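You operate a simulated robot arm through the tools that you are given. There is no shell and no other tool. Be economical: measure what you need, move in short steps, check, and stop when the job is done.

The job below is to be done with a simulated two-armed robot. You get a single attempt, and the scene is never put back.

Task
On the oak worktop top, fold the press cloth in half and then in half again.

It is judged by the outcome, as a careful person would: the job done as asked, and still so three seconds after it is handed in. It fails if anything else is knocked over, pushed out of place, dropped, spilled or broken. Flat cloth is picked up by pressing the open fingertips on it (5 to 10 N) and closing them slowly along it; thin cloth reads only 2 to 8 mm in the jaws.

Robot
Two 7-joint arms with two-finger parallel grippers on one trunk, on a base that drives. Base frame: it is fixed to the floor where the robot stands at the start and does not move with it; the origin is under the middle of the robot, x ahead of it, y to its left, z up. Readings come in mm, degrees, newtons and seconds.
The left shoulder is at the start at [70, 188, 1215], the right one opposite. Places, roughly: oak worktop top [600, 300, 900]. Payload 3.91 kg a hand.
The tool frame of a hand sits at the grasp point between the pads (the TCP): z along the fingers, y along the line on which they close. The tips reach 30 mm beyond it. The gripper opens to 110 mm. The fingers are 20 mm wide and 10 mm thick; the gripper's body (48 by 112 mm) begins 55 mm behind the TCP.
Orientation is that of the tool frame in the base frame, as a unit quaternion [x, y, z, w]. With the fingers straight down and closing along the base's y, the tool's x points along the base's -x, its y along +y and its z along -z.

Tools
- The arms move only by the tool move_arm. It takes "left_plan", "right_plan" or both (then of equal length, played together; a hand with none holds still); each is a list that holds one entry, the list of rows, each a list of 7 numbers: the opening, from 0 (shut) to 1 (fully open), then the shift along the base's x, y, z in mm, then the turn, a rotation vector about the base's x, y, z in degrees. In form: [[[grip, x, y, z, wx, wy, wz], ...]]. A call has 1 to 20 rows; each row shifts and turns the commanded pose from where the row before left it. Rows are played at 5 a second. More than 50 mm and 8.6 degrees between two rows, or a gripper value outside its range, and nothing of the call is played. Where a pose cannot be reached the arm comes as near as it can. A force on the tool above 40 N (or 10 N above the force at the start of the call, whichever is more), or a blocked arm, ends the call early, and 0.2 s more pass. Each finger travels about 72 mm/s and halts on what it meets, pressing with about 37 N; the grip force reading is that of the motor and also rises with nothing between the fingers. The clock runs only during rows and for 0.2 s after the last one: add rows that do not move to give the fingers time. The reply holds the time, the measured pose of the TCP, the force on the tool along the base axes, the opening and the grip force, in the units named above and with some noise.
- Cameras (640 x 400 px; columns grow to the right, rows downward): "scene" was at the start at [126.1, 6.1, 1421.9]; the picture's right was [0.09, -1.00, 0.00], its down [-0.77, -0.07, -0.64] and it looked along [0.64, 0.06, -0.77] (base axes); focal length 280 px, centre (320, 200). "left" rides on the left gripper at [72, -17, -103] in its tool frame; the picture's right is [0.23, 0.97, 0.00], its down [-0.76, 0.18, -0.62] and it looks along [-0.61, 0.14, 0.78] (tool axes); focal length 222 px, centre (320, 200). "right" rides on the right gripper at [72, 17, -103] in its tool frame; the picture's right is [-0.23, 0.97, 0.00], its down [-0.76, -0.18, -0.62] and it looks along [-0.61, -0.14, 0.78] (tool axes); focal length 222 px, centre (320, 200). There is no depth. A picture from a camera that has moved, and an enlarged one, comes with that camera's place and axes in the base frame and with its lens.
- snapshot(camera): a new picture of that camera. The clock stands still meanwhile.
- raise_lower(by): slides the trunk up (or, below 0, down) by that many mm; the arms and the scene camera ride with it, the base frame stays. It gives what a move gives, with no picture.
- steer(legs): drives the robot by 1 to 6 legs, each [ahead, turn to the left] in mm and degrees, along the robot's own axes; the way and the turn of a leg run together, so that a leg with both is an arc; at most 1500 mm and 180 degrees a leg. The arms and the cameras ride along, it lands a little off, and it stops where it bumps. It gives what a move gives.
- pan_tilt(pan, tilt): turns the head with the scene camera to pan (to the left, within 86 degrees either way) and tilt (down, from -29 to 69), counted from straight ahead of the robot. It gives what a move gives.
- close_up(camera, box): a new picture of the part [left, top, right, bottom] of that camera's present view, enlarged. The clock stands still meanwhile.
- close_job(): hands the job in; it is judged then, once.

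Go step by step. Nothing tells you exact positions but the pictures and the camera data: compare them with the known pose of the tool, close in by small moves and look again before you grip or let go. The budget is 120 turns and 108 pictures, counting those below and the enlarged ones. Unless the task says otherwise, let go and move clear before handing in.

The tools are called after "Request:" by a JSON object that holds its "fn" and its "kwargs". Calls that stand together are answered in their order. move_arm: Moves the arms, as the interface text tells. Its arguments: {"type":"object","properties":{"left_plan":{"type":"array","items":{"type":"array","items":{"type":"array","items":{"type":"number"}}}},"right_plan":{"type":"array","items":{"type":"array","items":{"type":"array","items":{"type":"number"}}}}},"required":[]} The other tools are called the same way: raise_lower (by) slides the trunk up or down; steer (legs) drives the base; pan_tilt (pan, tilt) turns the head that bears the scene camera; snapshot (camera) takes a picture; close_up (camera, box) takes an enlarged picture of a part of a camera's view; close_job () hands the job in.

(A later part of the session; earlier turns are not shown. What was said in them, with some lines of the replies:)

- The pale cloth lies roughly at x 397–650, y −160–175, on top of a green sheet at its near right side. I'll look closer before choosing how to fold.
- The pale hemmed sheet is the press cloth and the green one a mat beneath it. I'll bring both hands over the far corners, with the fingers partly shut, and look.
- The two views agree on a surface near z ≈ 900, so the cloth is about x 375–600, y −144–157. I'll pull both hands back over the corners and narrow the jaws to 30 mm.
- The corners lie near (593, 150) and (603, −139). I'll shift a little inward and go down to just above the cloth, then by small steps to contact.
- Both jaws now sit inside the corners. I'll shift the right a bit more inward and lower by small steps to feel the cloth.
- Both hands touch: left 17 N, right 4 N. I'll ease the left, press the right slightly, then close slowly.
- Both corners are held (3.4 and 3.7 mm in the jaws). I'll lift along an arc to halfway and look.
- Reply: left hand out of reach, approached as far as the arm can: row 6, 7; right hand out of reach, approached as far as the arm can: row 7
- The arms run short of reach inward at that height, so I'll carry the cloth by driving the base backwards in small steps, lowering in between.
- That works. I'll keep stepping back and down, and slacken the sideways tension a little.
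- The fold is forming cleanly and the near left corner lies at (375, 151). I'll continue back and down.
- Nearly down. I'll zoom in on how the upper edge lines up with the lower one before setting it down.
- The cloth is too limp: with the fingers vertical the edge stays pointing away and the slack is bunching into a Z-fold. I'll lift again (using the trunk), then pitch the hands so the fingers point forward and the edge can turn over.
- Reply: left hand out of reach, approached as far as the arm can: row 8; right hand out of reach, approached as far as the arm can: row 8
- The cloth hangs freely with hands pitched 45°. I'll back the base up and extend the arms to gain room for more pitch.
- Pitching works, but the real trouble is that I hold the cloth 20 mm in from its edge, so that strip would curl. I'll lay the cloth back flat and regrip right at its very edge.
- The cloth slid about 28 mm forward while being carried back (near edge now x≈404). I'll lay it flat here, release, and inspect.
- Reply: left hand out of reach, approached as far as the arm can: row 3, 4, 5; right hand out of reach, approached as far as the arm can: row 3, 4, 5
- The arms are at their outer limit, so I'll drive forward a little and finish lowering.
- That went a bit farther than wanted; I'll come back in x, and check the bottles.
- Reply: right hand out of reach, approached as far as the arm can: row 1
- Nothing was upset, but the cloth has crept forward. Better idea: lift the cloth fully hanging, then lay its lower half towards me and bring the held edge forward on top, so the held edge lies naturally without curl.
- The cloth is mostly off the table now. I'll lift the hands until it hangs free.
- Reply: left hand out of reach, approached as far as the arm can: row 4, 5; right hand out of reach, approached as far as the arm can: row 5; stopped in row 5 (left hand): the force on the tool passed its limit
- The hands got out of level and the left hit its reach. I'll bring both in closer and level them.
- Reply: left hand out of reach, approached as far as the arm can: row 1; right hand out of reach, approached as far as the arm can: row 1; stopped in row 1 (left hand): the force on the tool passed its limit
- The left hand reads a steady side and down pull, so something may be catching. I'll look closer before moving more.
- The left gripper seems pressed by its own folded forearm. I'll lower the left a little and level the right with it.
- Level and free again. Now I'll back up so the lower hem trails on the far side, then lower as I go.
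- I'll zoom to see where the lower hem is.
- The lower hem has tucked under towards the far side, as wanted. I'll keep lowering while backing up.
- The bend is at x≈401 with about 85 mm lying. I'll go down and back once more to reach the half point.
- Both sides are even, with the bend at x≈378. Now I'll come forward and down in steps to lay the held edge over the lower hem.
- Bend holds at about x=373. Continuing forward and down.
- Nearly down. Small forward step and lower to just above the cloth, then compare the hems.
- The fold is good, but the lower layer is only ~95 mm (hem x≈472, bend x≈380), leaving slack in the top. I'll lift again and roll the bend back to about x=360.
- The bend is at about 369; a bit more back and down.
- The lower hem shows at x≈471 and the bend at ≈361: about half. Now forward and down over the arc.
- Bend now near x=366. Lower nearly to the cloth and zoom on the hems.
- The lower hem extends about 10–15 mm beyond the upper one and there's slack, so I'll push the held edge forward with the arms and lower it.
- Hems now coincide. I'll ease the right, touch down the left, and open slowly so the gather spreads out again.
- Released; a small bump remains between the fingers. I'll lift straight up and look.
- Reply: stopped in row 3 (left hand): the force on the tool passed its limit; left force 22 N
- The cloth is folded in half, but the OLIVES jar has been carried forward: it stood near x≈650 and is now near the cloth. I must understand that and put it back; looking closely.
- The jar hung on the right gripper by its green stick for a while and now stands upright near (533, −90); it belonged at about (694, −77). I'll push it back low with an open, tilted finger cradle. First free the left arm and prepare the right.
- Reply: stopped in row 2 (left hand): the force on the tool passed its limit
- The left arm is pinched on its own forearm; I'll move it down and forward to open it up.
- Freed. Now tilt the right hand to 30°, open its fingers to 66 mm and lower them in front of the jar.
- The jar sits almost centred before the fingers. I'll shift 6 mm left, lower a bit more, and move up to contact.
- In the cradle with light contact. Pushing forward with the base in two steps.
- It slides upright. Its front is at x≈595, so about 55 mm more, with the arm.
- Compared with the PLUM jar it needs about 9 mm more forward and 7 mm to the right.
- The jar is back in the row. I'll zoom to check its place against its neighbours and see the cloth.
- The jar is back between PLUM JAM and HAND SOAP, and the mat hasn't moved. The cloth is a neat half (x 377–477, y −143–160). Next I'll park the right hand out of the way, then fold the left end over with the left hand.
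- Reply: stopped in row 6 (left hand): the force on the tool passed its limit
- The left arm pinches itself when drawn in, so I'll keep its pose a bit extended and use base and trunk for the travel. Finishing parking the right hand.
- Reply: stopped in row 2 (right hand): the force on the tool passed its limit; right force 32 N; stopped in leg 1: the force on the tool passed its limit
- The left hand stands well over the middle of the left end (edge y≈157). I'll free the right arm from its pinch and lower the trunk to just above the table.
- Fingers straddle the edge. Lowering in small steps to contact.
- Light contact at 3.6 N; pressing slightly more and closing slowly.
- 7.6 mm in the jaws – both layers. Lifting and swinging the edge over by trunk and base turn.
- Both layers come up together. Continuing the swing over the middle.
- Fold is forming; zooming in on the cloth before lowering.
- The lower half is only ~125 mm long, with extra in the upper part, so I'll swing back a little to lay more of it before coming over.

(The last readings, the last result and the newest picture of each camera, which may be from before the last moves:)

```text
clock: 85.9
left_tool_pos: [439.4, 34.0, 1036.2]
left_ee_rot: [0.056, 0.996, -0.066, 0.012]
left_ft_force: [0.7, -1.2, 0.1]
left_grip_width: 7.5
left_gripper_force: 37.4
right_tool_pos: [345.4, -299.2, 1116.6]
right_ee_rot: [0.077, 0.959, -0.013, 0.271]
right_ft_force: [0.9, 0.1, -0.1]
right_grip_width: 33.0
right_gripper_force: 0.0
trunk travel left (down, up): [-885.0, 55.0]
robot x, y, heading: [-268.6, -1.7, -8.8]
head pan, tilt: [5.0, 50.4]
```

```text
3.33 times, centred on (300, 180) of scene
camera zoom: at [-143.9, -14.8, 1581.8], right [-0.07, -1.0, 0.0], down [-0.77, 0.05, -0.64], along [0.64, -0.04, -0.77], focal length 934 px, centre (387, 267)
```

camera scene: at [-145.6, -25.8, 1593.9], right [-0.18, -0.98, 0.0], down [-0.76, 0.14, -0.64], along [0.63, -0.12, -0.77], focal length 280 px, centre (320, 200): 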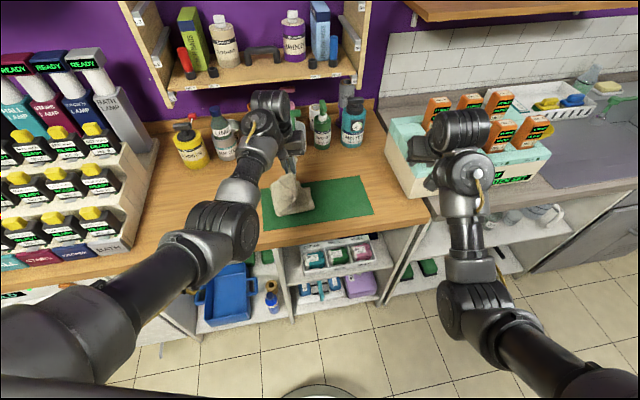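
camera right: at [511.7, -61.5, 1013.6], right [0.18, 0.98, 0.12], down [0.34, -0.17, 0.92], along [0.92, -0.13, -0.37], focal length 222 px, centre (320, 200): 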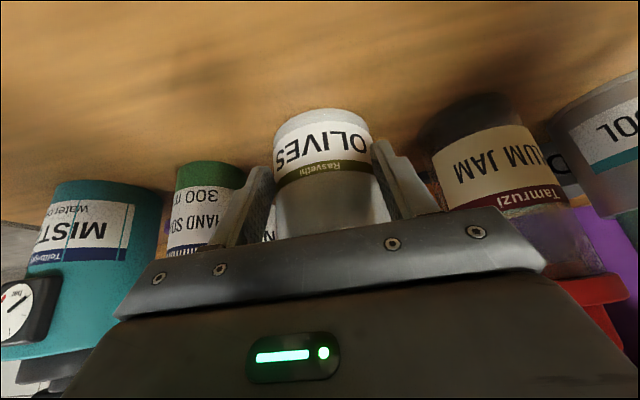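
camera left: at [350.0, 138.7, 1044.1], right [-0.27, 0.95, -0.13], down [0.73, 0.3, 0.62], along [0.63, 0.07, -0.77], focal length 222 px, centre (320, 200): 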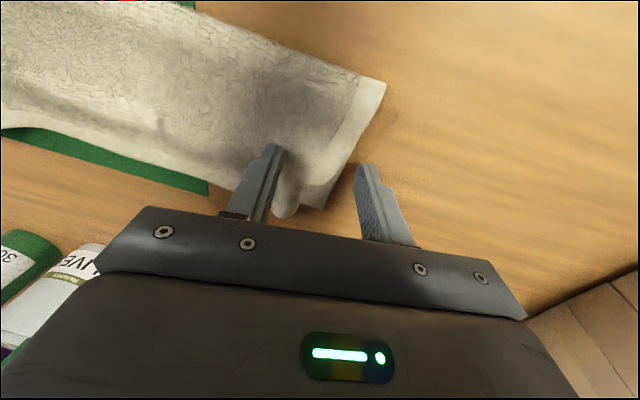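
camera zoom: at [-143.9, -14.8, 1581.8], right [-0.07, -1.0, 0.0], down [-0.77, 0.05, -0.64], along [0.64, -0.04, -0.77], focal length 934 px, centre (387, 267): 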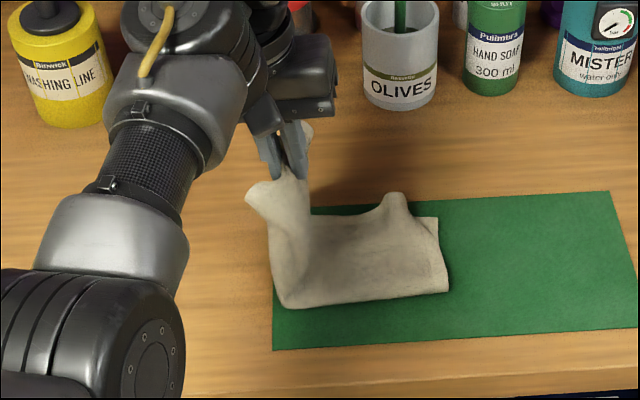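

Now about 150 mm lies flat (y −104 to 47). Swinging over along the arc in steps.

Request:
{"fn": "raise_lower", "kwargs": {"by": 15}}

Request:
{"fn": "steer", "kwargs": {"legs": [[0, -4.6]]}}

Request:
{"fn": "raise_lower", "kwargs": {"by": -14}}

Request:
{"fn": "steer", "kwargs": {"legs": [[0, -2.5]]}}

Request:
{"fn": "raise_lower", "kwargs": {"by": -28}}

Request:
{"fn": "close_up", "kwargs": {"camera": "scene", "box": [220, 120, 380, 240]}}

```text
clock: 86.5
left_tool_pos: [438.4, 34.2, 1051.9]
left_ee_rot: [0.054, 0.996, -0.066, 0.012]
left_ft_force: [-0.7, -0.1, -0.2]
left_grip_width: 7.5
left_gripper_force: 36.5
right_tool_pos: [345.8, -298.8, 1133.7]
right_ee_rot: [0.077, 0.959, -0.014, 0.272]
right_ft_force: [1.0, -0.1, 1.4]
right_grip_width: 32.8
right_gripper_force: 0.1
trunk travel left (down, up): [-900.0, 40.0]
robot x, y, heading: [-274.4, 2.3, -8.8]
head pan, tilt: [5.0, 50.4]
```

```text
clock: 87.4
left_tool_pos: [441.2, -18.5, 1049.8]
left_ee_rot: [0.094, 0.993, -0.067, 0.01]
left_ft_force: [0.6, 0.4, -0.3]
left_grip_width: 7.6
left_gripper_force: 37.7
right_tool_pos: [321.6, -343.9, 1134.3]
right_ee_rot: [0.114, 0.956, -0.026, 0.27]
right_ft_force: [0.4, 0.6, 0.4]
right_grip_width: 33.0
right_gripper_force: 0.1
trunk travel left (down, up): [-900.0, 40.0]
robot x, y, heading: [-267.6, -1.2, -13.4]
head pan, tilt: [5.0, 50.4]
```

```text
clock: 88.0
left_tool_pos: [439.1, -21.0, 1036.2]
left_ee_rot: [0.094, 0.993, -0.066, 0.01]
left_ft_force: [-0.2, 0.2, -0.5]
left_grip_width: 7.9
left_gripper_force: 37.4
right_tool_pos: [321.6, -345.1, 1118.3]
right_ee_rot: [0.115, 0.956, -0.024, 0.27]
right_ft_force: [0.1, 0.1, -0.2]
right_grip_width: 33.0
right_gripper_force: 0.0
trunk travel left (down, up): [-886.0, 54.0]
robot x, y, heading: [-268.8, 1.6, -13.3]
head pan, tilt: [5.0, 50.4]
```

```text
clock: 88.8
left_tool_pos: [437.9, -49.3, 1036.4]
left_ee_rot: [0.113, 0.991, -0.068, 0.008]
left_ft_force: [0.3, 0.0, -0.4]
left_grip_width: 7.5
left_gripper_force: 37.5
right_tool_pos: [305.2, -368.0, 1119.8]
right_ee_rot: [0.135, 0.953, -0.031, 0.27]
right_ft_force: [-0.3, 0.3, 0.2]
right_grip_width: 33.0
right_gripper_force: 0.1
trunk travel left (down, up): [-886.0, 54.0]
robot x, y, heading: [-269.6, 2.8, -15.5]
head pan, tilt: [5.0, 50.4]
```

```text
clock: 89.5
left_tool_pos: [438.2, -51.0, 1009.1]
left_ee_rot: [0.114, 0.991, -0.066, 0.008]
left_ft_force: [0.7, 0.4, -1.0]
left_grip_width: 7.8
left_gripper_force: 37.2
right_tool_pos: [304.7, -367.7, 1090.8]
right_ee_rot: [0.133, 0.953, -0.029, 0.27]
right_ft_force: [-0.1, -0.9, 0.1]
right_grip_width: 33.0
right_gripper_force: 0.0
trunk travel left (down, up): [-858.0, 82.0]
robot x, y, heading: [-268.7, -1.3, -16.0]
head pan, tilt: [5.0, 50.4]
```

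```text
3.33 times, centred on (300, 180) of scene
camera zoom: at [-147.0, -29.4, 1554.9], right [-0.19, -0.98, 0.0], down [-0.76, 0.14, -0.64], along [0.63, -0.12, -0.77], focal length 934 px, centre (387, 267)
```

zoom: 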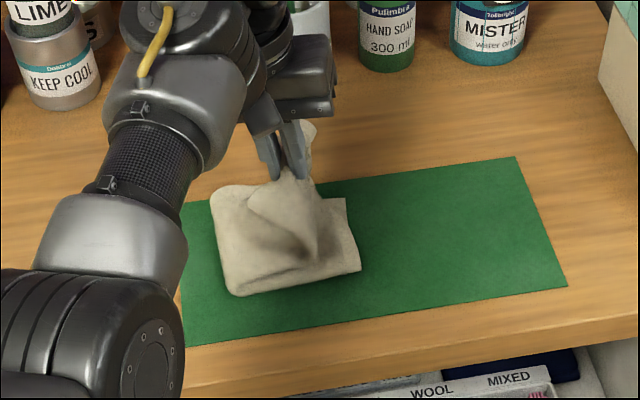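

Continuing down and over.

Request:
{"fn": "raise_lower", "kwargs": {"by": -24}}

Request:
{"fn": "steer", "kwargs": {"legs": [[-9, -2.2]]}}

Request:
{"fn": "raise_lower", "kwargs": {"by": -24}}

Request:
{"fn": "close_up", "kwargs": {"camera": "scene", "box": [220, 120, 380, 240]}}

Request:
{"fn": "snapshot", "kwargs": {"camera": "left"}}

```text
clock: 90.2
left_tool_pos: [438.0, -51.4, 984.1]
left_ee_rot: [0.114, 0.991, -0.066, 0.008]
left_ft_force: [-0.3, 0.5, 0.4]
left_grip_width: 7.4
left_gripper_force: 37.4
right_tool_pos: [304.4, -371.0, 1067.8]
right_ee_rot: [0.134, 0.953, -0.03, 0.27]
right_ft_force: [-0.5, 0.5, 0.1]
right_grip_width: 33.3
right_gripper_force: 0.1
trunk travel left (down, up): [-834.0, 106.0]
robot x, y, heading: [-273.3, 0.8, -15.7]
head pan, tilt: [5.0, 50.4]
```

```text
clock: 91.0
left_tool_pos: [428.7, -73.0, 983.8]
left_ee_rot: [0.132, 0.989, -0.068, 0.006]
left_ft_force: [0.6, -0.7, -0.4]
left_grip_width: 7.5
left_gripper_force: 37.1
right_tool_pos: [285.4, -387.5, 1066.7]
right_ee_rot: [0.152, 0.95, -0.036, 0.269]
right_ft_force: [-0.1, 0.7, 0.3]
right_grip_width: 32.9
right_gripper_force: 0.0
trunk travel left (down, up): [-834.0, 106.0]
robot x, y, heading: [-278.6, 3.5, -17.9]
head pan, tilt: [5.0, 50.4]
```

```text
clock: 91.7
left_tool_pos: [426.8, -74.2, 961.7]
left_ee_rot: [0.132, 0.989, -0.066, 0.007]
left_ft_force: [0.3, -0.2, -0.8]
left_grip_width: 7.4
left_gripper_force: 37.4
right_tool_pos: [282.0, -388.6, 1043.7]
right_ee_rot: [0.151, 0.95, -0.034, 0.27]
right_ft_force: [-0.5, -0.7, -0.4]
right_grip_width: 33.1
right_gripper_force: 0.0
trunk travel left (down, up): [-810.0, 130.0]
robot x, y, heading: [-277.0, 0.0, -18.0]
head pan, tilt: [5.0, 50.4]
```

```text
3.33 times, centred on (300, 180) of scene
camera zoom: at [-157.3, -31.3, 1507.0], right [-0.22, -0.97, 0.0], down [-0.75, 0.17, -0.64], along [0.62, -0.14, -0.77], focal length 934 px, centre (387, 267)
```

zoom: 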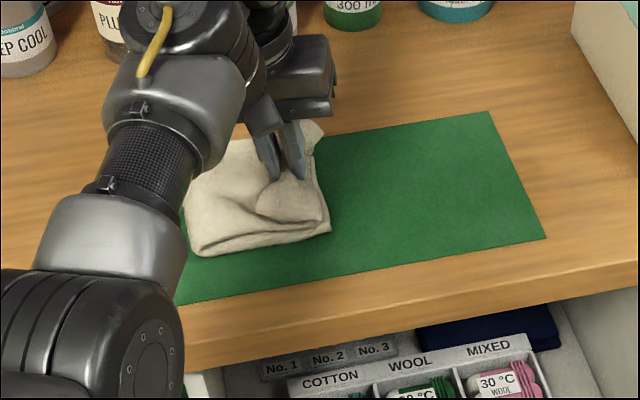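

```text
14 pictures are left
camera left: at [354.3, -58.3, 1063.0], right [0.04, 0.99, -0.13], down [0.78, 0.05, 0.62], along [0.62, -0.13, -0.77], focal length 222 px, centre (320, 200)
```

left: 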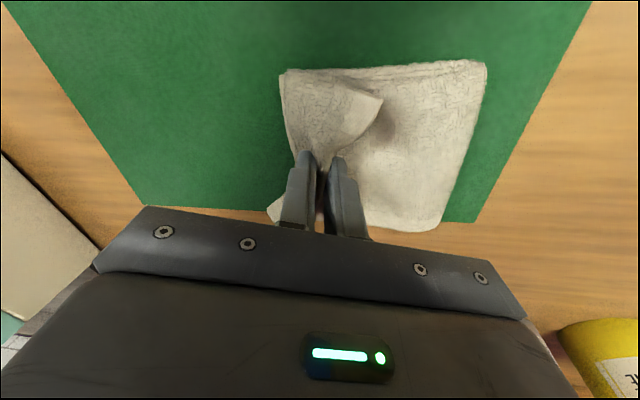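

The packet is close, but the bend slipped (I pulled it), leaving the upper half too long and a corner curled. I'll lift again, re-lay the bend, and come over on a tighter arc.

Request:
{"fn": "raise_lower", "kwargs": {"by": 78}}

Request:
{"fn": "steer", "kwargs": {"legs": [[0, 5]]}}

Request:
{"fn": "steer", "kwargs": {"legs": [[6, 4.6]]}}

Request:
{"fn": "raise_lower", "kwargs": {"by": -14}}

Request:
{"fn": "close_up", "kwargs": {"camera": "scene", "box": [220, 120, 380, 240]}}

```text
clock: 92.8
left_tool_pos: [427.3, -73.0, 1038.1]
left_ee_rot: [0.132, 0.989, -0.068, 0.007]
left_ft_force: [-0.2, -0.4, -0.9]
left_grip_width: 7.5
left_gripper_force: 36.6
right_tool_pos: [282.2, -387.3, 1120.4]
right_ee_rot: [0.151, 0.95, -0.034, 0.27]
right_ft_force: [-0.1, -0.4, -0.2]
right_grip_width: 32.7
right_gripper_force: 0.0
trunk travel left (down, up): [-888.0, 52.0]
robot x, y, heading: [-277.7, 1.9, -17.8]
head pan, tilt: [5.0, 50.4]
```

```text
clock: 93.7
left_tool_pos: [431.3, -16.4, 1039.4]
left_ee_rot: [0.09, 0.994, -0.065, 0.01]
left_ft_force: [0.5, 0.1, 0.0]
left_grip_width: 7.8
left_gripper_force: 36.8
right_tool_pos: [313.4, -343.1, 1118.8]
right_ee_rot: [0.112, 0.956, -0.022, 0.271]
right_ft_force: [0.1, 0.3, 0.4]
right_grip_width: 32.9
right_gripper_force: 0.1
trunk travel left (down, up): [-888.0, 52.0]
robot x, y, heading: [-277.7, 2.1, -13.1]
head pan, tilt: [5.0, 50.4]
```

```text
clock: 94.6
left_tool_pos: [435.4, 38.4, 1039.4]
left_ee_rot: [0.051, 0.997, -0.065, 0.013]
left_ft_force: [-0.2, -0.5, -0.6]
left_grip_width: 7.7
left_gripper_force: 36.4
right_tool_pos: [345.0, -294.6, 1121.1]
right_ee_rot: [0.074, 0.96, -0.012, 0.271]
right_ft_force: [-0.4, -0.1, 0.6]
right_grip_width: 33.2
right_gripper_force: 0.0
trunk travel left (down, up): [-888.0, 52.0]
robot x, y, heading: [-271.3, -2.9, -8.6]
head pan, tilt: [5.0, 50.4]
```

```text
clock: 95.2
left_tool_pos: [435.5, 39.2, 1024.4]
left_ee_rot: [0.05, 0.996, -0.066, 0.013]
left_ft_force: [-0.3, -0.3, -0.8]
left_grip_width: 7.7
left_gripper_force: 37.5
right_tool_pos: [344.9, -292.8, 1105.7]
right_ee_rot: [0.073, 0.96, -0.012, 0.271]
right_ft_force: [0.1, 0.4, 0.1]
right_grip_width: 33.2
right_gripper_force: 0.0
trunk travel left (down, up): [-874.0, 66.0]
robot x, y, heading: [-273.9, 2.3, -8.4]
head pan, tilt: [5.0, 50.4]
```

```text
3.33 times, centred on (300, 180) of scene
camera zoom: at [-147.0, -12.0, 1570.9], right [-0.06, -1.0, 0.0], down [-0.77, 0.05, -0.64], along [0.64, -0.04, -0.77], focal length 934 px, centre (387, 267)
```

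zoom: 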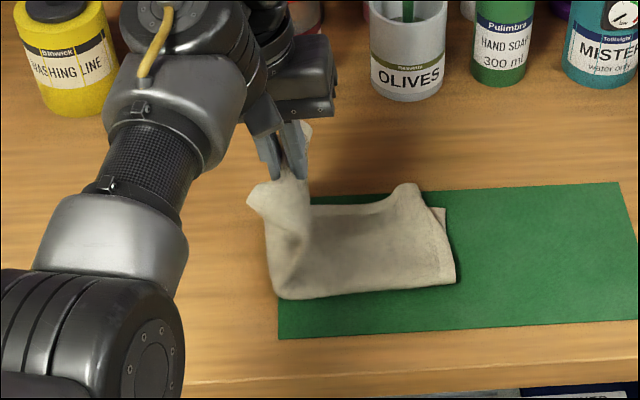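

About 160 mm lies flat now. Coming over on the tighter arc.

Request:
{"fn": "raise_lower", "kwargs": {"by": 11}}

Request:
{"fn": "steer", "kwargs": {"legs": [[0, -4]]}}

Request:
{"fn": "raise_lower", "kwargs": {"by": -20}}

Request:
{"fn": "steer", "kwargs": {"legs": [[0, -2.6]]}}

Request:
{"fn": "raise_lower", "kwargs": {"by": -30}}

Request:
{"fn": "steer", "kwargs": {"legs": [[0, -1.7]]}}

Request:
{"fn": "raise_lower", "kwargs": {"by": -25}}

Request:
{"fn": "snapshot", "kwargs": {"camera": "left"}}

```text
clock: 95.8
left_tool_pos: [435.2, 41.3, 1035.9]
left_ee_rot: [0.05, 0.996, -0.066, 0.013]
left_ft_force: [-0.4, -0.2, -0.1]
left_grip_width: 7.8
left_gripper_force: 36.3
right_tool_pos: [345.3, -291.9, 1118.1]
right_ee_rot: [0.073, 0.96, -0.012, 0.271]
right_ft_force: [-0.6, 0.2, 0.2]
right_grip_width: 33.1
right_gripper_force: 0.1
trunk travel left (down, up): [-885.0, 55.0]
robot x, y, heading: [-270.8, -1.2, -8.5]
head pan, tilt: [5.0, 50.4]
```

```text
clock: 96.7
left_tool_pos: [438.2, -3.6, 1035.3]
left_ee_rot: [0.084, 0.994, -0.067, 0.011]
left_ft_force: [-0.2, 0.3, 0.2]
left_grip_width: 7.8
left_gripper_force: 37.2
right_tool_pos: [325.6, -330.5, 1119.3]
right_ee_rot: [0.105, 0.957, -0.023, 0.271]
right_ft_force: [0.5, 1.1, -0.1]
right_grip_width: 33.1
right_gripper_force: 0.1
trunk travel left (down, up): [-885.0, 55.0]
robot x, y, heading: [-270.6, 4.2, -12.3]
head pan, tilt: [5.0, 50.4]
```

```text
clock: 97.3
left_tool_pos: [436.8, -6.2, 1015.3]
left_ee_rot: [0.084, 0.994, -0.066, 0.01]
left_ft_force: [0.3, -0.1, -0.5]
left_grip_width: 7.8
left_gripper_force: 37.2
right_tool_pos: [324.2, -332.7, 1097.4]
right_ee_rot: [0.104, 0.957, -0.021, 0.271]
right_ft_force: [-0.9, -0.6, -0.3]
right_grip_width: 32.7
right_gripper_force: 0.1
trunk travel left (down, up): [-865.0, 75.0]
robot x, y, heading: [-273.3, 0.8, -12.3]
head pan, tilt: [5.0, 50.4]
```

```text
clock: 98.2
left_tool_pos: [437.0, -36.9, 1016.2]
left_ee_rot: [0.107, 0.992, -0.067, 0.009]
left_ft_force: [-0.2, -0.2, -1.0]
left_grip_width: 7.5
left_gripper_force: 37.1
right_tool_pos: [308.5, -357.8, 1098.6]
right_ee_rot: [0.126, 0.954, -0.028, 0.27]
right_ft_force: [0.0, 0.9, -0.1]
right_grip_width: 32.9
right_gripper_force: 0.0
trunk travel left (down, up): [-865.0, 75.0]
robot x, y, heading: [-275.8, 0.0, -14.9]
head pan, tilt: [5.0, 50.4]
```

```text
clock: 98.9
left_tool_pos: [435.2, -40.1, 985.2]
left_ee_rot: [0.106, 0.992, -0.066, 0.009]
left_ft_force: [0.4, -0.2, 0.3]
left_grip_width: 7.5
left_gripper_force: 37.2
right_tool_pos: [308.1, -359.0, 1066.7]
right_ee_rot: [0.127, 0.954, -0.027, 0.27]
right_ft_force: [-1.5, -0.5, 0.1]
right_grip_width: 32.8
right_gripper_force: 0.1
trunk travel left (down, up): [-835.0, 105.0]
robot x, y, heading: [-276.7, -0.4, -14.9]
head pan, tilt: [5.0, 50.4]
```

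```text
clock: 99.7
left_tool_pos: [435.9, -58.1, 985.2]
left_ee_rot: [0.121, 0.99, -0.068, 0.008]
left_ft_force: [-0.1, -0.1, -0.1]
left_grip_width: 7.4
left_gripper_force: 36.7
right_tool_pos: [296.1, -375.5, 1067.7]
right_ee_rot: [0.141, 0.952, -0.032, 0.269]
right_ft_force: [0.9, 0.5, -0.3]
right_grip_width: 33.1
right_gripper_force: 0.0
trunk travel left (down, up): [-835.0, 105.0]
robot x, y, heading: [-273.6, 1.4, -16.9]
head pan, tilt: [5.0, 50.4]
```

```text
clock: 100.4
left_tool_pos: [434.4, -60.7, 959.1]
left_ee_rot: [0.122, 0.99, -0.065, 0.008]
left_ft_force: [0.0, -0.1, 0.1]
left_grip_width: 7.7
left_gripper_force: 37.1
right_tool_pos: [296.0, -377.3, 1043.7]
right_ee_rot: [0.141, 0.952, -0.031, 0.27]
right_ft_force: [-0.7, 0.1, 0.5]
right_grip_width: 33.1
right_gripper_force: 0.1
trunk travel left (down, up): [-810.0, 130.0]
robot x, y, heading: [-271.8, -3.8, -16.9]
head pan, tilt: [5.0, 50.4]
```

```text
12 pictures are left
camera left: at [361.4, -45.3, 1062.8], right [0.01, 0.99, -0.13], down [0.78, 0.07, 0.62], along [0.62, -0.11, -0.77], focal length 222 px, centre (320, 200)
```

left: 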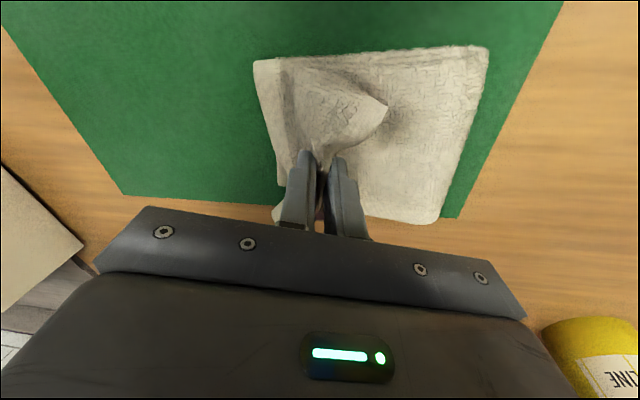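

Better, but the lower layer still ends up ~132 mm. I'll repeat once, laying extra first so the bend settles at half.

Request:
{"fn": "raise_lower", "kwargs": {"by": 72}}

Request:
{"fn": "steer", "kwargs": {"legs": [[0, 5]]}}

Request:
{"fn": "steer", "kwargs": {"legs": [[0, 5.5]]}}

Request:
{"fn": "raise_lower", "kwargs": {"by": -28}}

Request:
{"fn": "close_up", "kwargs": {"camera": "scene", "box": [220, 120, 380, 240]}}

```text
clock: 101.5
left_tool_pos: [435.4, -61.4, 1031.2]
left_ee_rot: [0.121, 0.99, -0.067, 0.007]
left_ft_force: [0.3, -0.1, -0.2]
left_grip_width: 7.8
left_gripper_force: 36.6
right_tool_pos: [296.9, -377.5, 1114.9]
right_ee_rot: [0.142, 0.952, -0.031, 0.27]
right_ft_force: [0.1, -1.1, 0.3]
right_grip_width: 33.1
right_gripper_force: 0.1
trunk travel left (down, up): [-882.0, 58.0]
robot x, y, heading: [-274.6, -0.3, -17.1]
head pan, tilt: [5.0, 50.4]
```

```text
clock: 102.4
left_tool_pos: [436.4, -2.2, 1033.8]
left_ee_rot: [0.08, 0.995, -0.065, 0.011]
left_ft_force: [0.8, -0.1, 0.6]
left_grip_width: 7.5
left_gripper_force: 37.2
right_tool_pos: [326.1, -329.8, 1113.8]
right_ee_rot: [0.1, 0.957, -0.019, 0.271]
right_ft_force: [-0.3, -0.1, 0.0]
right_grip_width: 33.2
right_gripper_force: 0.1
trunk travel left (down, up): [-882.0, 58.0]
robot x, y, heading: [-275.4, 2.6, -11.8]
head pan, tilt: [5.0, 50.4]
```

```text
clock: 103.3
left_tool_pos: [433.7, 65.8, 1032.3]
left_ee_rot: [0.032, 0.997, -0.064, 0.014]
left_ft_force: [1.1, -0.2, -0.6]
left_grip_width: 7.5
left_gripper_force: 37.1
right_tool_pos: [354.6, -271.2, 1114.6]
right_ee_rot: [0.055, 0.961, -0.006, 0.271]
right_ft_force: [0.3, 1.0, -0.5]
right_grip_width: 33.3
right_gripper_force: 0.0
trunk travel left (down, up): [-882.0, 58.0]
robot x, y, heading: [-270.0, -0.7, -6.6]
head pan, tilt: [5.0, 50.4]
```

```text
clock: 104.0
left_tool_pos: [433.3, 69.3, 1004.3]
left_ee_rot: [0.032, 0.997, -0.065, 0.014]
left_ft_force: [-0.1, -0.1, 0.4]
left_grip_width: 7.6
left_gripper_force: 36.5
right_tool_pos: [354.8, -267.8, 1088.6]
right_ee_rot: [0.056, 0.961, -0.009, 0.271]
right_ft_force: [0.2, -0.4, 0.0]
right_grip_width: 33.1
right_gripper_force: 0.0
trunk travel left (down, up): [-854.0, 86.0]
robot x, y, heading: [-273.2, 2.5, -6.3]
head pan, tilt: [5.0, 50.4]
```

```text
3.33 times, centred on (300, 180) of scene
camera zoom: at [-146.9, -5.8, 1550.9], right [-0.02, -1.0, 0.0], down [-0.77, 0.02, -0.64], along [0.64, -0.02, -0.77], focal length 934 px, centre (387, 267)
```

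zoom: 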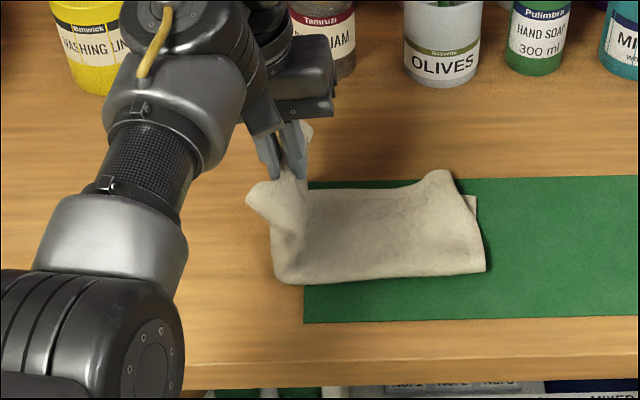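

About 187 mm laid. Coming over again on a tight arc.

Request:
{"fn": "raise_lower", "kwargs": {"by": 25}}

Request:
{"fn": "steer", "kwargs": {"legs": [[0, -4.2]]}}

Request:
{"fn": "raise_lower", "kwargs": {"by": -22}}

Request:
{"fn": "steer", "kwargs": {"legs": [[0, -2.6]]}}

Request:
{"fn": "raise_lower", "kwargs": {"by": -28}}

Request:
{"fn": "steer", "kwargs": {"legs": [[0, -2.2]]}}

Request:
{"fn": "raise_lower", "kwargs": {"by": -15}}

Request:
{"fn": "steer", "kwargs": {"legs": [[0, -2.2]]}}

Request:
{"fn": "snapshot", "kwargs": {"camera": "left"}}

```text
clock: 104.7
left_tool_pos: [433.3, 67.5, 1028.7]
left_ee_rot: [0.032, 0.997, -0.066, 0.014]
left_ft_force: [0.4, 0.7, 0.6]
left_grip_width: 7.6
left_gripper_force: 36.8
right_tool_pos: [354.9, -269.1, 1112.2]
right_ee_rot: [0.055, 0.961, -0.008, 0.272]
right_ft_force: [-0.5, -0.2, -0.6]
right_grip_width: 32.7
right_gripper_force: 0.0
trunk travel left (down, up): [-879.0, 61.0]
robot x, y, heading: [-271.4, -3.8, -6.5]
head pan, tilt: [5.0, 50.4]
```

```text
clock: 105.6
left_tool_pos: [437.9, 20.2, 1028.5]
left_ee_rot: [0.068, 0.995, -0.066, 0.01]
left_ft_force: [0.1, -0.1, -0.9]
left_grip_width: 7.5
left_gripper_force: 37.1
right_tool_pos: [335.5, -310.9, 1112.5]
right_ee_rot: [0.089, 0.958, -0.019, 0.271]
right_ft_force: [0.7, -0.1, 0.4]
right_grip_width: 33.4
right_gripper_force: 0.1
trunk travel left (down, up): [-879.0, 61.0]
robot x, y, heading: [-272.4, 1.2, -10.6]
head pan, tilt: [5.0, 50.4]
```

```text
clock: 106.3
left_tool_pos: [436.5, 17.0, 1006.8]
left_ee_rot: [0.068, 0.996, -0.065, 0.011]
left_ft_force: [0.5, 0.3, 0.1]
left_grip_width: 7.3
left_gripper_force: 37.6
right_tool_pos: [334.0, -313.2, 1090.0]
right_ee_rot: [0.089, 0.959, -0.017, 0.27]
right_ft_force: [-0.5, -0.3, 0.2]
right_grip_width: 33.0
right_gripper_force: 0.1
trunk travel left (down, up): [-857.0, 83.0]
robot x, y, heading: [-272.3, -1.3, -10.3]
head pan, tilt: [5.0, 50.4]
```

```text
clock: 107.1
left_tool_pos: [437.4, -12.6, 1007.6]
left_ee_rot: [0.09, 0.994, -0.067, 0.01]
left_ft_force: [0.2, 0.1, 0.1]
left_grip_width: 7.8
left_gripper_force: 36.8
right_tool_pos: [320.2, -337.0, 1089.3]
right_ee_rot: [0.11, 0.956, -0.025, 0.27]
right_ft_force: [-0.6, 0.3, 0.6]
right_grip_width: 33.0
right_gripper_force: 0.1
trunk travel left (down, up): [-857.0, 83.0]
robot x, y, heading: [-274.2, 1.3, -12.8]
head pan, tilt: [5.0, 50.4]
```

```text
clock: 107.8
left_tool_pos: [435.1, -13.8, 978.7]
left_ee_rot: [0.09, 0.994, -0.066, 0.01]
left_ft_force: [-0.5, 0.5, -0.3]
left_grip_width: 7.6
left_gripper_force: 37.2
right_tool_pos: [319.9, -340.9, 1062.0]
right_ee_rot: [0.11, 0.956, -0.022, 0.272]
right_ft_force: [0.4, 0.0, 0.9]
right_grip_width: 33.4
right_gripper_force: 0.1
trunk travel left (down, up): [-829.0, 111.0]
robot x, y, heading: [-272.5, 1.8, -13.2]
head pan, tilt: [5.0, 50.4]
```

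```text
clock: 108.6
left_tool_pos: [435.3, -39.8, 977.7]
left_ee_rot: [0.108, 0.992, -0.068, 0.007]
left_ft_force: [0.6, 0.3, 0.1]
left_grip_width: 7.5
left_gripper_force: 37.2
right_tool_pos: [306.6, -359.5, 1063.0]
right_ee_rot: [0.128, 0.954, -0.029, 0.27]
right_ft_force: [0.8, 0.5, 0.4]
right_grip_width: 33.1
right_gripper_force: 0.1
trunk travel left (down, up): [-829.0, 111.0]
robot x, y, heading: [-271.7, 0.4, -15.6]
head pan, tilt: [5.0, 50.4]
```

```text
clock: 109.2
left_tool_pos: [435.0, -41.0, 962.8]
left_ee_rot: [0.108, 0.992, -0.066, 0.008]
left_ft_force: [-0.3, 0.0, 0.6]
left_grip_width: 7.6
left_gripper_force: 36.7
right_tool_pos: [306.4, -362.0, 1047.4]
right_ee_rot: [0.129, 0.954, -0.029, 0.271]
right_ft_force: [-0.5, -0.2, 0.0]
right_grip_width: 32.5
right_gripper_force: 0.1
trunk travel left (down, up): [-814.0, 126.0]
robot x, y, heading: [-273.4, -1.5, -15.2]
head pan, tilt: [5.0, 50.4]
```

```text
clock: 110.0
left_tool_pos: [434.6, -65.8, 963.7]
left_ee_rot: [0.128, 0.99, -0.066, 0.007]
left_ft_force: [-0.6, 0.2, -0.1]
left_grip_width: 7.4
left_gripper_force: 37.1
right_tool_pos: [291.8, -381.6, 1048.1]
right_ee_rot: [0.146, 0.951, -0.033, 0.27]
right_ft_force: [-0.1, 0.3, 0.0]
right_grip_width: 32.9
right_gripper_force: 0.0
trunk travel left (down, up): [-814.0, 126.0]
robot x, y, heading: [-274.5, -0.3, -17.4]
head pan, tilt: [5.0, 50.4]
```

```text
10 pictures are left
camera left: at [361.6, -50.6, 1066.0], right [0.03, 0.99, -0.13], down [0.78, 0.06, 0.62], along [0.62, -0.12, -0.78], focal length 222 px, centre (320, 200)
```

left: 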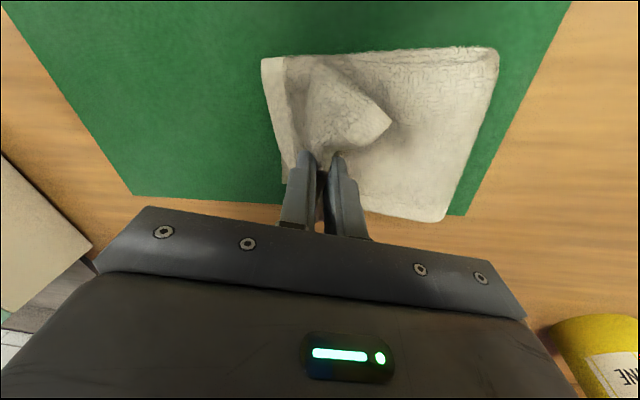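

The halves are now close to equal (139/161 mm). I'll lower and pull the edge outward to unroll it over the lower edge.

Request:
{"fn": "raise_lower", "kwargs": {"by": -8}}

Request:
{"fn": "steer", "kwargs": {"legs": [[0, -2.6]]}}

Request:
{"fn": "snapshot", "kwargs": {"camera": "left"}}

```text
clock: 110.6
left_tool_pos: [434.8, -67.5, 956.3]
left_ee_rot: [0.127, 0.99, -0.066, 0.006]
left_ft_force: [0.1, -0.2, 0.2]
left_grip_width: 7.6
left_gripper_force: 37.1
right_tool_pos: [293.5, -383.2, 1039.0]
right_ee_rot: [0.146, 0.952, -0.032, 0.269]
right_ft_force: [-0.1, -0.2, 0.4]
right_grip_width: 32.9
right_gripper_force: 0.0
trunk travel left (down, up): [-806.0, 134.0]
robot x, y, heading: [-271.0, -2.0, -17.4]
head pan, tilt: [5.0, 50.4]
```

```text
clock: 111.4
left_tool_pos: [431.7, -98.2, 956.1]
left_ee_rot: [0.149, 0.987, -0.068, 0.004]
left_ft_force: [0.4, -0.3, 0.9]
left_grip_width: 7.5
left_gripper_force: 37.0
right_tool_pos: [274.2, -406.7, 1040.0]
right_ee_rot: [0.167, 0.948, -0.04, 0.269]
right_ft_force: [-0.5, -0.1, 0.0]
right_grip_width: 33.1
right_gripper_force: 0.0
trunk travel left (down, up): [-806.0, 134.0]
robot x, y, heading: [-274.1, -0.3, -20.0]
head pan, tilt: [5.0, 50.4]
```

```text
9 pictures are left
camera left: at [358.8, -78.8, 1057.9], right [0.07, 0.99, -0.13], down [0.79, 0.03, 0.62], along [0.61, -0.15, -0.78], focal length 222 px, centre (320, 200)
```

left: 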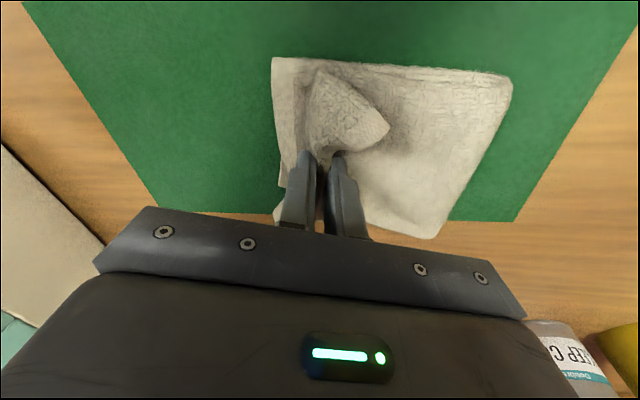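

The packet slid along a little, no harm. I'll lower, release slowly, lift away and look.

Request:
{"fn": "move_arm", "kwargs": {"left_plan": [[[0.0, 0, 0, -4, 0, 0, 0], [0.0, 0, 0, -3, 0, 0, 0], [0.06, 0, 0, 0, 0, 0, 0], [0.1, 0, 0, 0, 0, 0, 0], [0.15, 0, 0, 0, 0, 0, 0], [0.2, 0, 0, 0, 0, 0, 0], [0.25, 0, 0, 0, 0, 0, 0], [0.25, 0, 0, 0, 0, 0, 0]]]}}

Request:
{"fn": "raise_lower", "kwargs": {"by": 70}}

Request:
{"fn": "snapshot", "kwargs": {"camera": "left"}}

```text
clock: 113.2
left_tool_pos: [429.9, -98.8, 949.3]
left_ee_rot: [0.148, 0.987, -0.066, 0.005]
left_ft_force: [0.1, -0.8, 1.0]
left_grip_width: 27.5
left_gripper_force: 0.0
right_tool_pos: [273.8, -407.1, 1040.3]
right_ee_rot: [0.169, 0.948, -0.039, 0.269]
right_ft_force: [-0.7, 0.2, 0.7]
right_grip_width: 33.0
right_gripper_force: 0.1
trunk travel left (down, up): [-806.0, 134.0]
robot x, y, heading: [-271.6, 1.5, -20.0]
head pan, tilt: [5.0, 50.4]
```

```text
clock: 114.2
left_tool_pos: [431.0, -98.1, 1018.7]
left_ee_rot: [0.148, 0.987, -0.066, 0.004]
left_ft_force: [0.4, 0.6, 0.3]
left_grip_width: 27.7
left_gripper_force: 0.1
right_tool_pos: [274.3, -408.5, 1108.6]
right_ee_rot: [0.168, 0.948, -0.039, 0.269]
right_ft_force: [0.0, -0.4, 0.1]
right_grip_width: 33.0
right_gripper_force: 0.0
trunk travel left (down, up): [-876.0, 64.0]
robot x, y, heading: [-274.6, -0.1, -20.1]
head pan, tilt: [5.0, 50.4]
```

```text
8 pictures are left
camera left: at [358.4, -80.1, 1121.2], right [0.07, 0.99, -0.13], down [0.79, 0.03, 0.62], along [0.61, -0.15, -0.78], focal length 222 px, centre (320, 200)
```

left: 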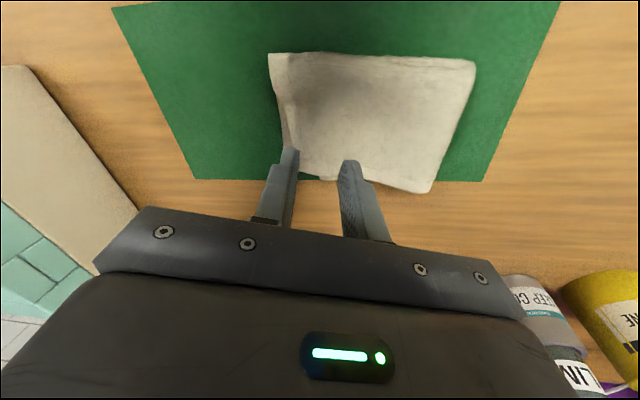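

It relaxed nicely into a flat packet. I'll zoom in to check it.

Request:
{"fn": "close_up", "kwargs": {"camera": "left", "box": [240, 30, 496, 200]}}

```text
2.35 times, centred on (368, 115) of left
camera zoom: at [358.4, -80.1, 1121.2], right [0.07, 0.99, -0.13], down [0.79, 0.03, 0.62], along [0.61, -0.15, -0.78], focal length 523 px, centre (207, 400)
```

zoom: 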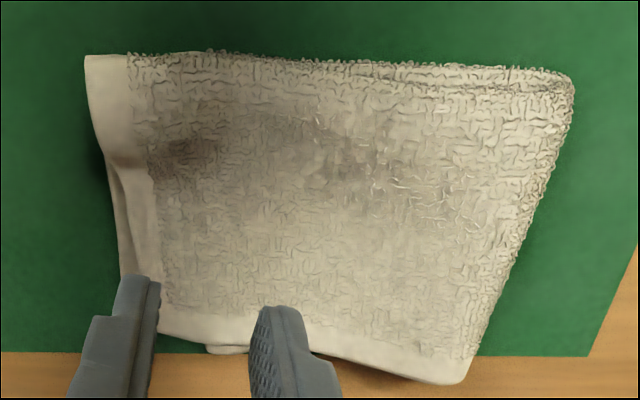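

The cloth now lies flat as a quarter, edges aligned. I'll move clear and take a last look at the whole worktop.

Request:
{"fn": "raise_lower", "kwargs": {"by": 30}}

Request:
{"fn": "steer", "kwargs": {"legs": [[-150, 0]]}}

Request:
{"fn": "pan_tilt", "kwargs": {"pan": 20, "tilt": 42}}

Request:
{"fn": "snapshot", "kwargs": {"camera": "scene"}}

```text
clock: 115.0
left_tool_pos: [430.0, -98.8, 1048.9]
left_ee_rot: [0.148, 0.987, -0.066, 0.005]
left_ft_force: [-0.6, -0.1, -0.1]
left_grip_width: 27.7
left_gripper_force: 0.1
right_tool_pos: [275.2, -408.3, 1139.8]
right_ee_rot: [0.168, 0.948, -0.039, 0.269]
right_ft_force: [-0.4, -0.4, -1.1]
right_grip_width: 32.7
right_gripper_force: 0.0
trunk travel left (down, up): [-906.0, 34.0]
robot x, y, heading: [-268.1, -0.9, -20.3]
head pan, tilt: [5.0, 50.4]
```

```text
clock: 116.4
left_tool_pos: [287.9, -50.1, 1048.1]
left_ee_rot: [0.151, 0.986, -0.066, 0.005]
left_ft_force: [0.1, 0.3, 0.7]
left_grip_width: 27.4
left_gripper_force: 0.0
right_tool_pos: [130.9, -358.4, 1139.4]
right_ee_rot: [0.17, 0.947, -0.04, 0.27]
right_ft_force: [0.0, 0.3, 0.0]
right_grip_width: 32.9
right_gripper_force: 0.1
trunk travel left (down, up): [-906.0, 34.0]
robot x, y, heading: [-413.1, 54.3, -20.3]
head pan, tilt: [5.0, 50.4]
```

```text
clock: 117.1
left_tool_pos: [287.4, -47.3, 1050.6]
left_ee_rot: [0.151, 0.986, -0.067, 0.005]
left_ft_force: [-0.3, 0.3, 0.2]
left_grip_width: 27.5
left_gripper_force: 0.0
right_tool_pos: [130.7, -357.6, 1139.6]
right_ee_rot: [0.17, 0.947, -0.04, 0.269]
right_ft_force: [-0.4, -0.3, -0.1]
right_grip_width: 32.9
right_gripper_force: 0.1
trunk travel left (down, up): [-906.0, 34.0]
robot x, y, heading: [-412.0, 55.3, -20.3]
head pan, tilt: [20.0, 42.0]
```

```text
6 pictures are left
camera scene: at [-285.4, 35.1, 1614.7], right [-0.01, -1.0, 0.0], down [-0.67, 0.0, -0.74], along [0.74, 0.0, -0.67], focal length 280 px, centre (320, 200)
```

scene: 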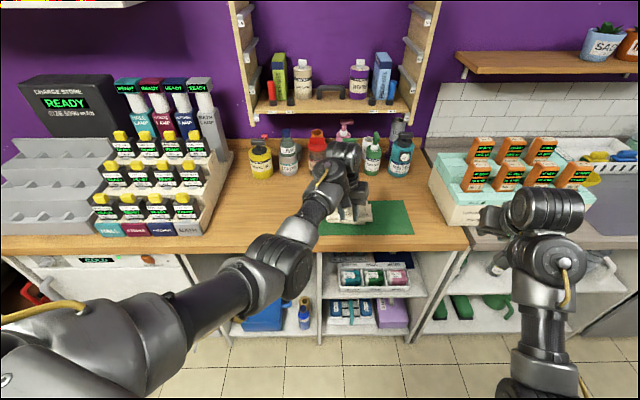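

The arm hides the middle; I'll turn left a bit and check.

Request:
{"fn": "steer", "kwargs": {"legs": [[-40, 18]]}}

Request:
{"fn": "pan_tilt", "kwargs": {"pan": 0, "tilt": 42}}

Request:
{"fn": "close_up", "kwargs": {"camera": "scene", "box": [220, 100, 460, 260]}}

```text
clock: 118.5
left_tool_pos: [246.5, 181.8, 1048.6]
left_ee_rot: [-0.007, 0.998, -0.064, 0.016]
left_ft_force: [-0.1, -0.1, 0.0]
left_grip_width: 27.1
left_gripper_force: 0.0
right_tool_pos: [193.8, -161.7, 1139.5]
right_ee_rot: [0.018, 0.962, 0.003, 0.271]
right_ft_force: [-0.2, -0.4, -0.6]
right_grip_width: 32.7
right_gripper_force: 0.0
trunk travel left (down, up): [-906.0, 34.0]
robot x, y, heading: [-453.8, 60.8, -2.3]
head pan, tilt: [20.0, 42.0]
```

```text
clock: 119.4
left_tool_pos: [245.3, 183.1, 1049.5]
left_ee_rot: [-0.006, 0.998, -0.065, 0.016]
left_ft_force: [0.2, -0.1, 0.0]
left_grip_width: 27.5
left_gripper_force: 0.0
right_tool_pos: [192.4, -160.0, 1140.8]
right_ee_rot: [0.018, 0.962, 0.004, 0.272]
right_ft_force: [-0.6, 0.3, 0.4]
right_grip_width: 32.8
right_gripper_force: 0.1
trunk travel left (down, up): [-906.0, 34.0]
robot x, y, heading: [-455.1, 62.5, -2.1]
head pan, tilt: [0.0, 42.0]
```

```text
2.50 times, centred on (340, 180) of scene
camera zoom: at [-321.4, 56.5, 1614.7], right [-0.04, -1.0, 0.0], down [-0.67, 0.02, -0.74], along [0.74, -0.03, -0.67], focal length 700 px, centre (270, 250)
```

zoom: 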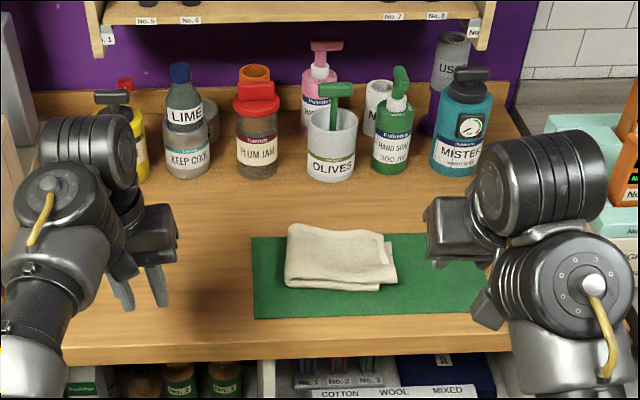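

The press cloth is folded in half and in half again, lying flat on the worktop. I moved the OLIVES jar while working and put it back in its row, upright and within about 15 mm of its old spot. Everything else stands in place and both hands are clear.

Request:
{"fn": "close_job", "kwargs": {}}

```text
The job is handed in.
```

The press cloth is folded in half and then in half again, and it lies flat on the oak worktop with its edges close to lined up.

While I was working, the right gripper caught the OLIVES jar by its green stick, lifted it and set it down about 160 mm from its place. I pushed it back into the row. It is upright with the stick still in it, but I estimate it sits about 15 mm to the right of where it started.

In the last pictures nothing else was knocked over or moved, and both hands were clear when I handed in.
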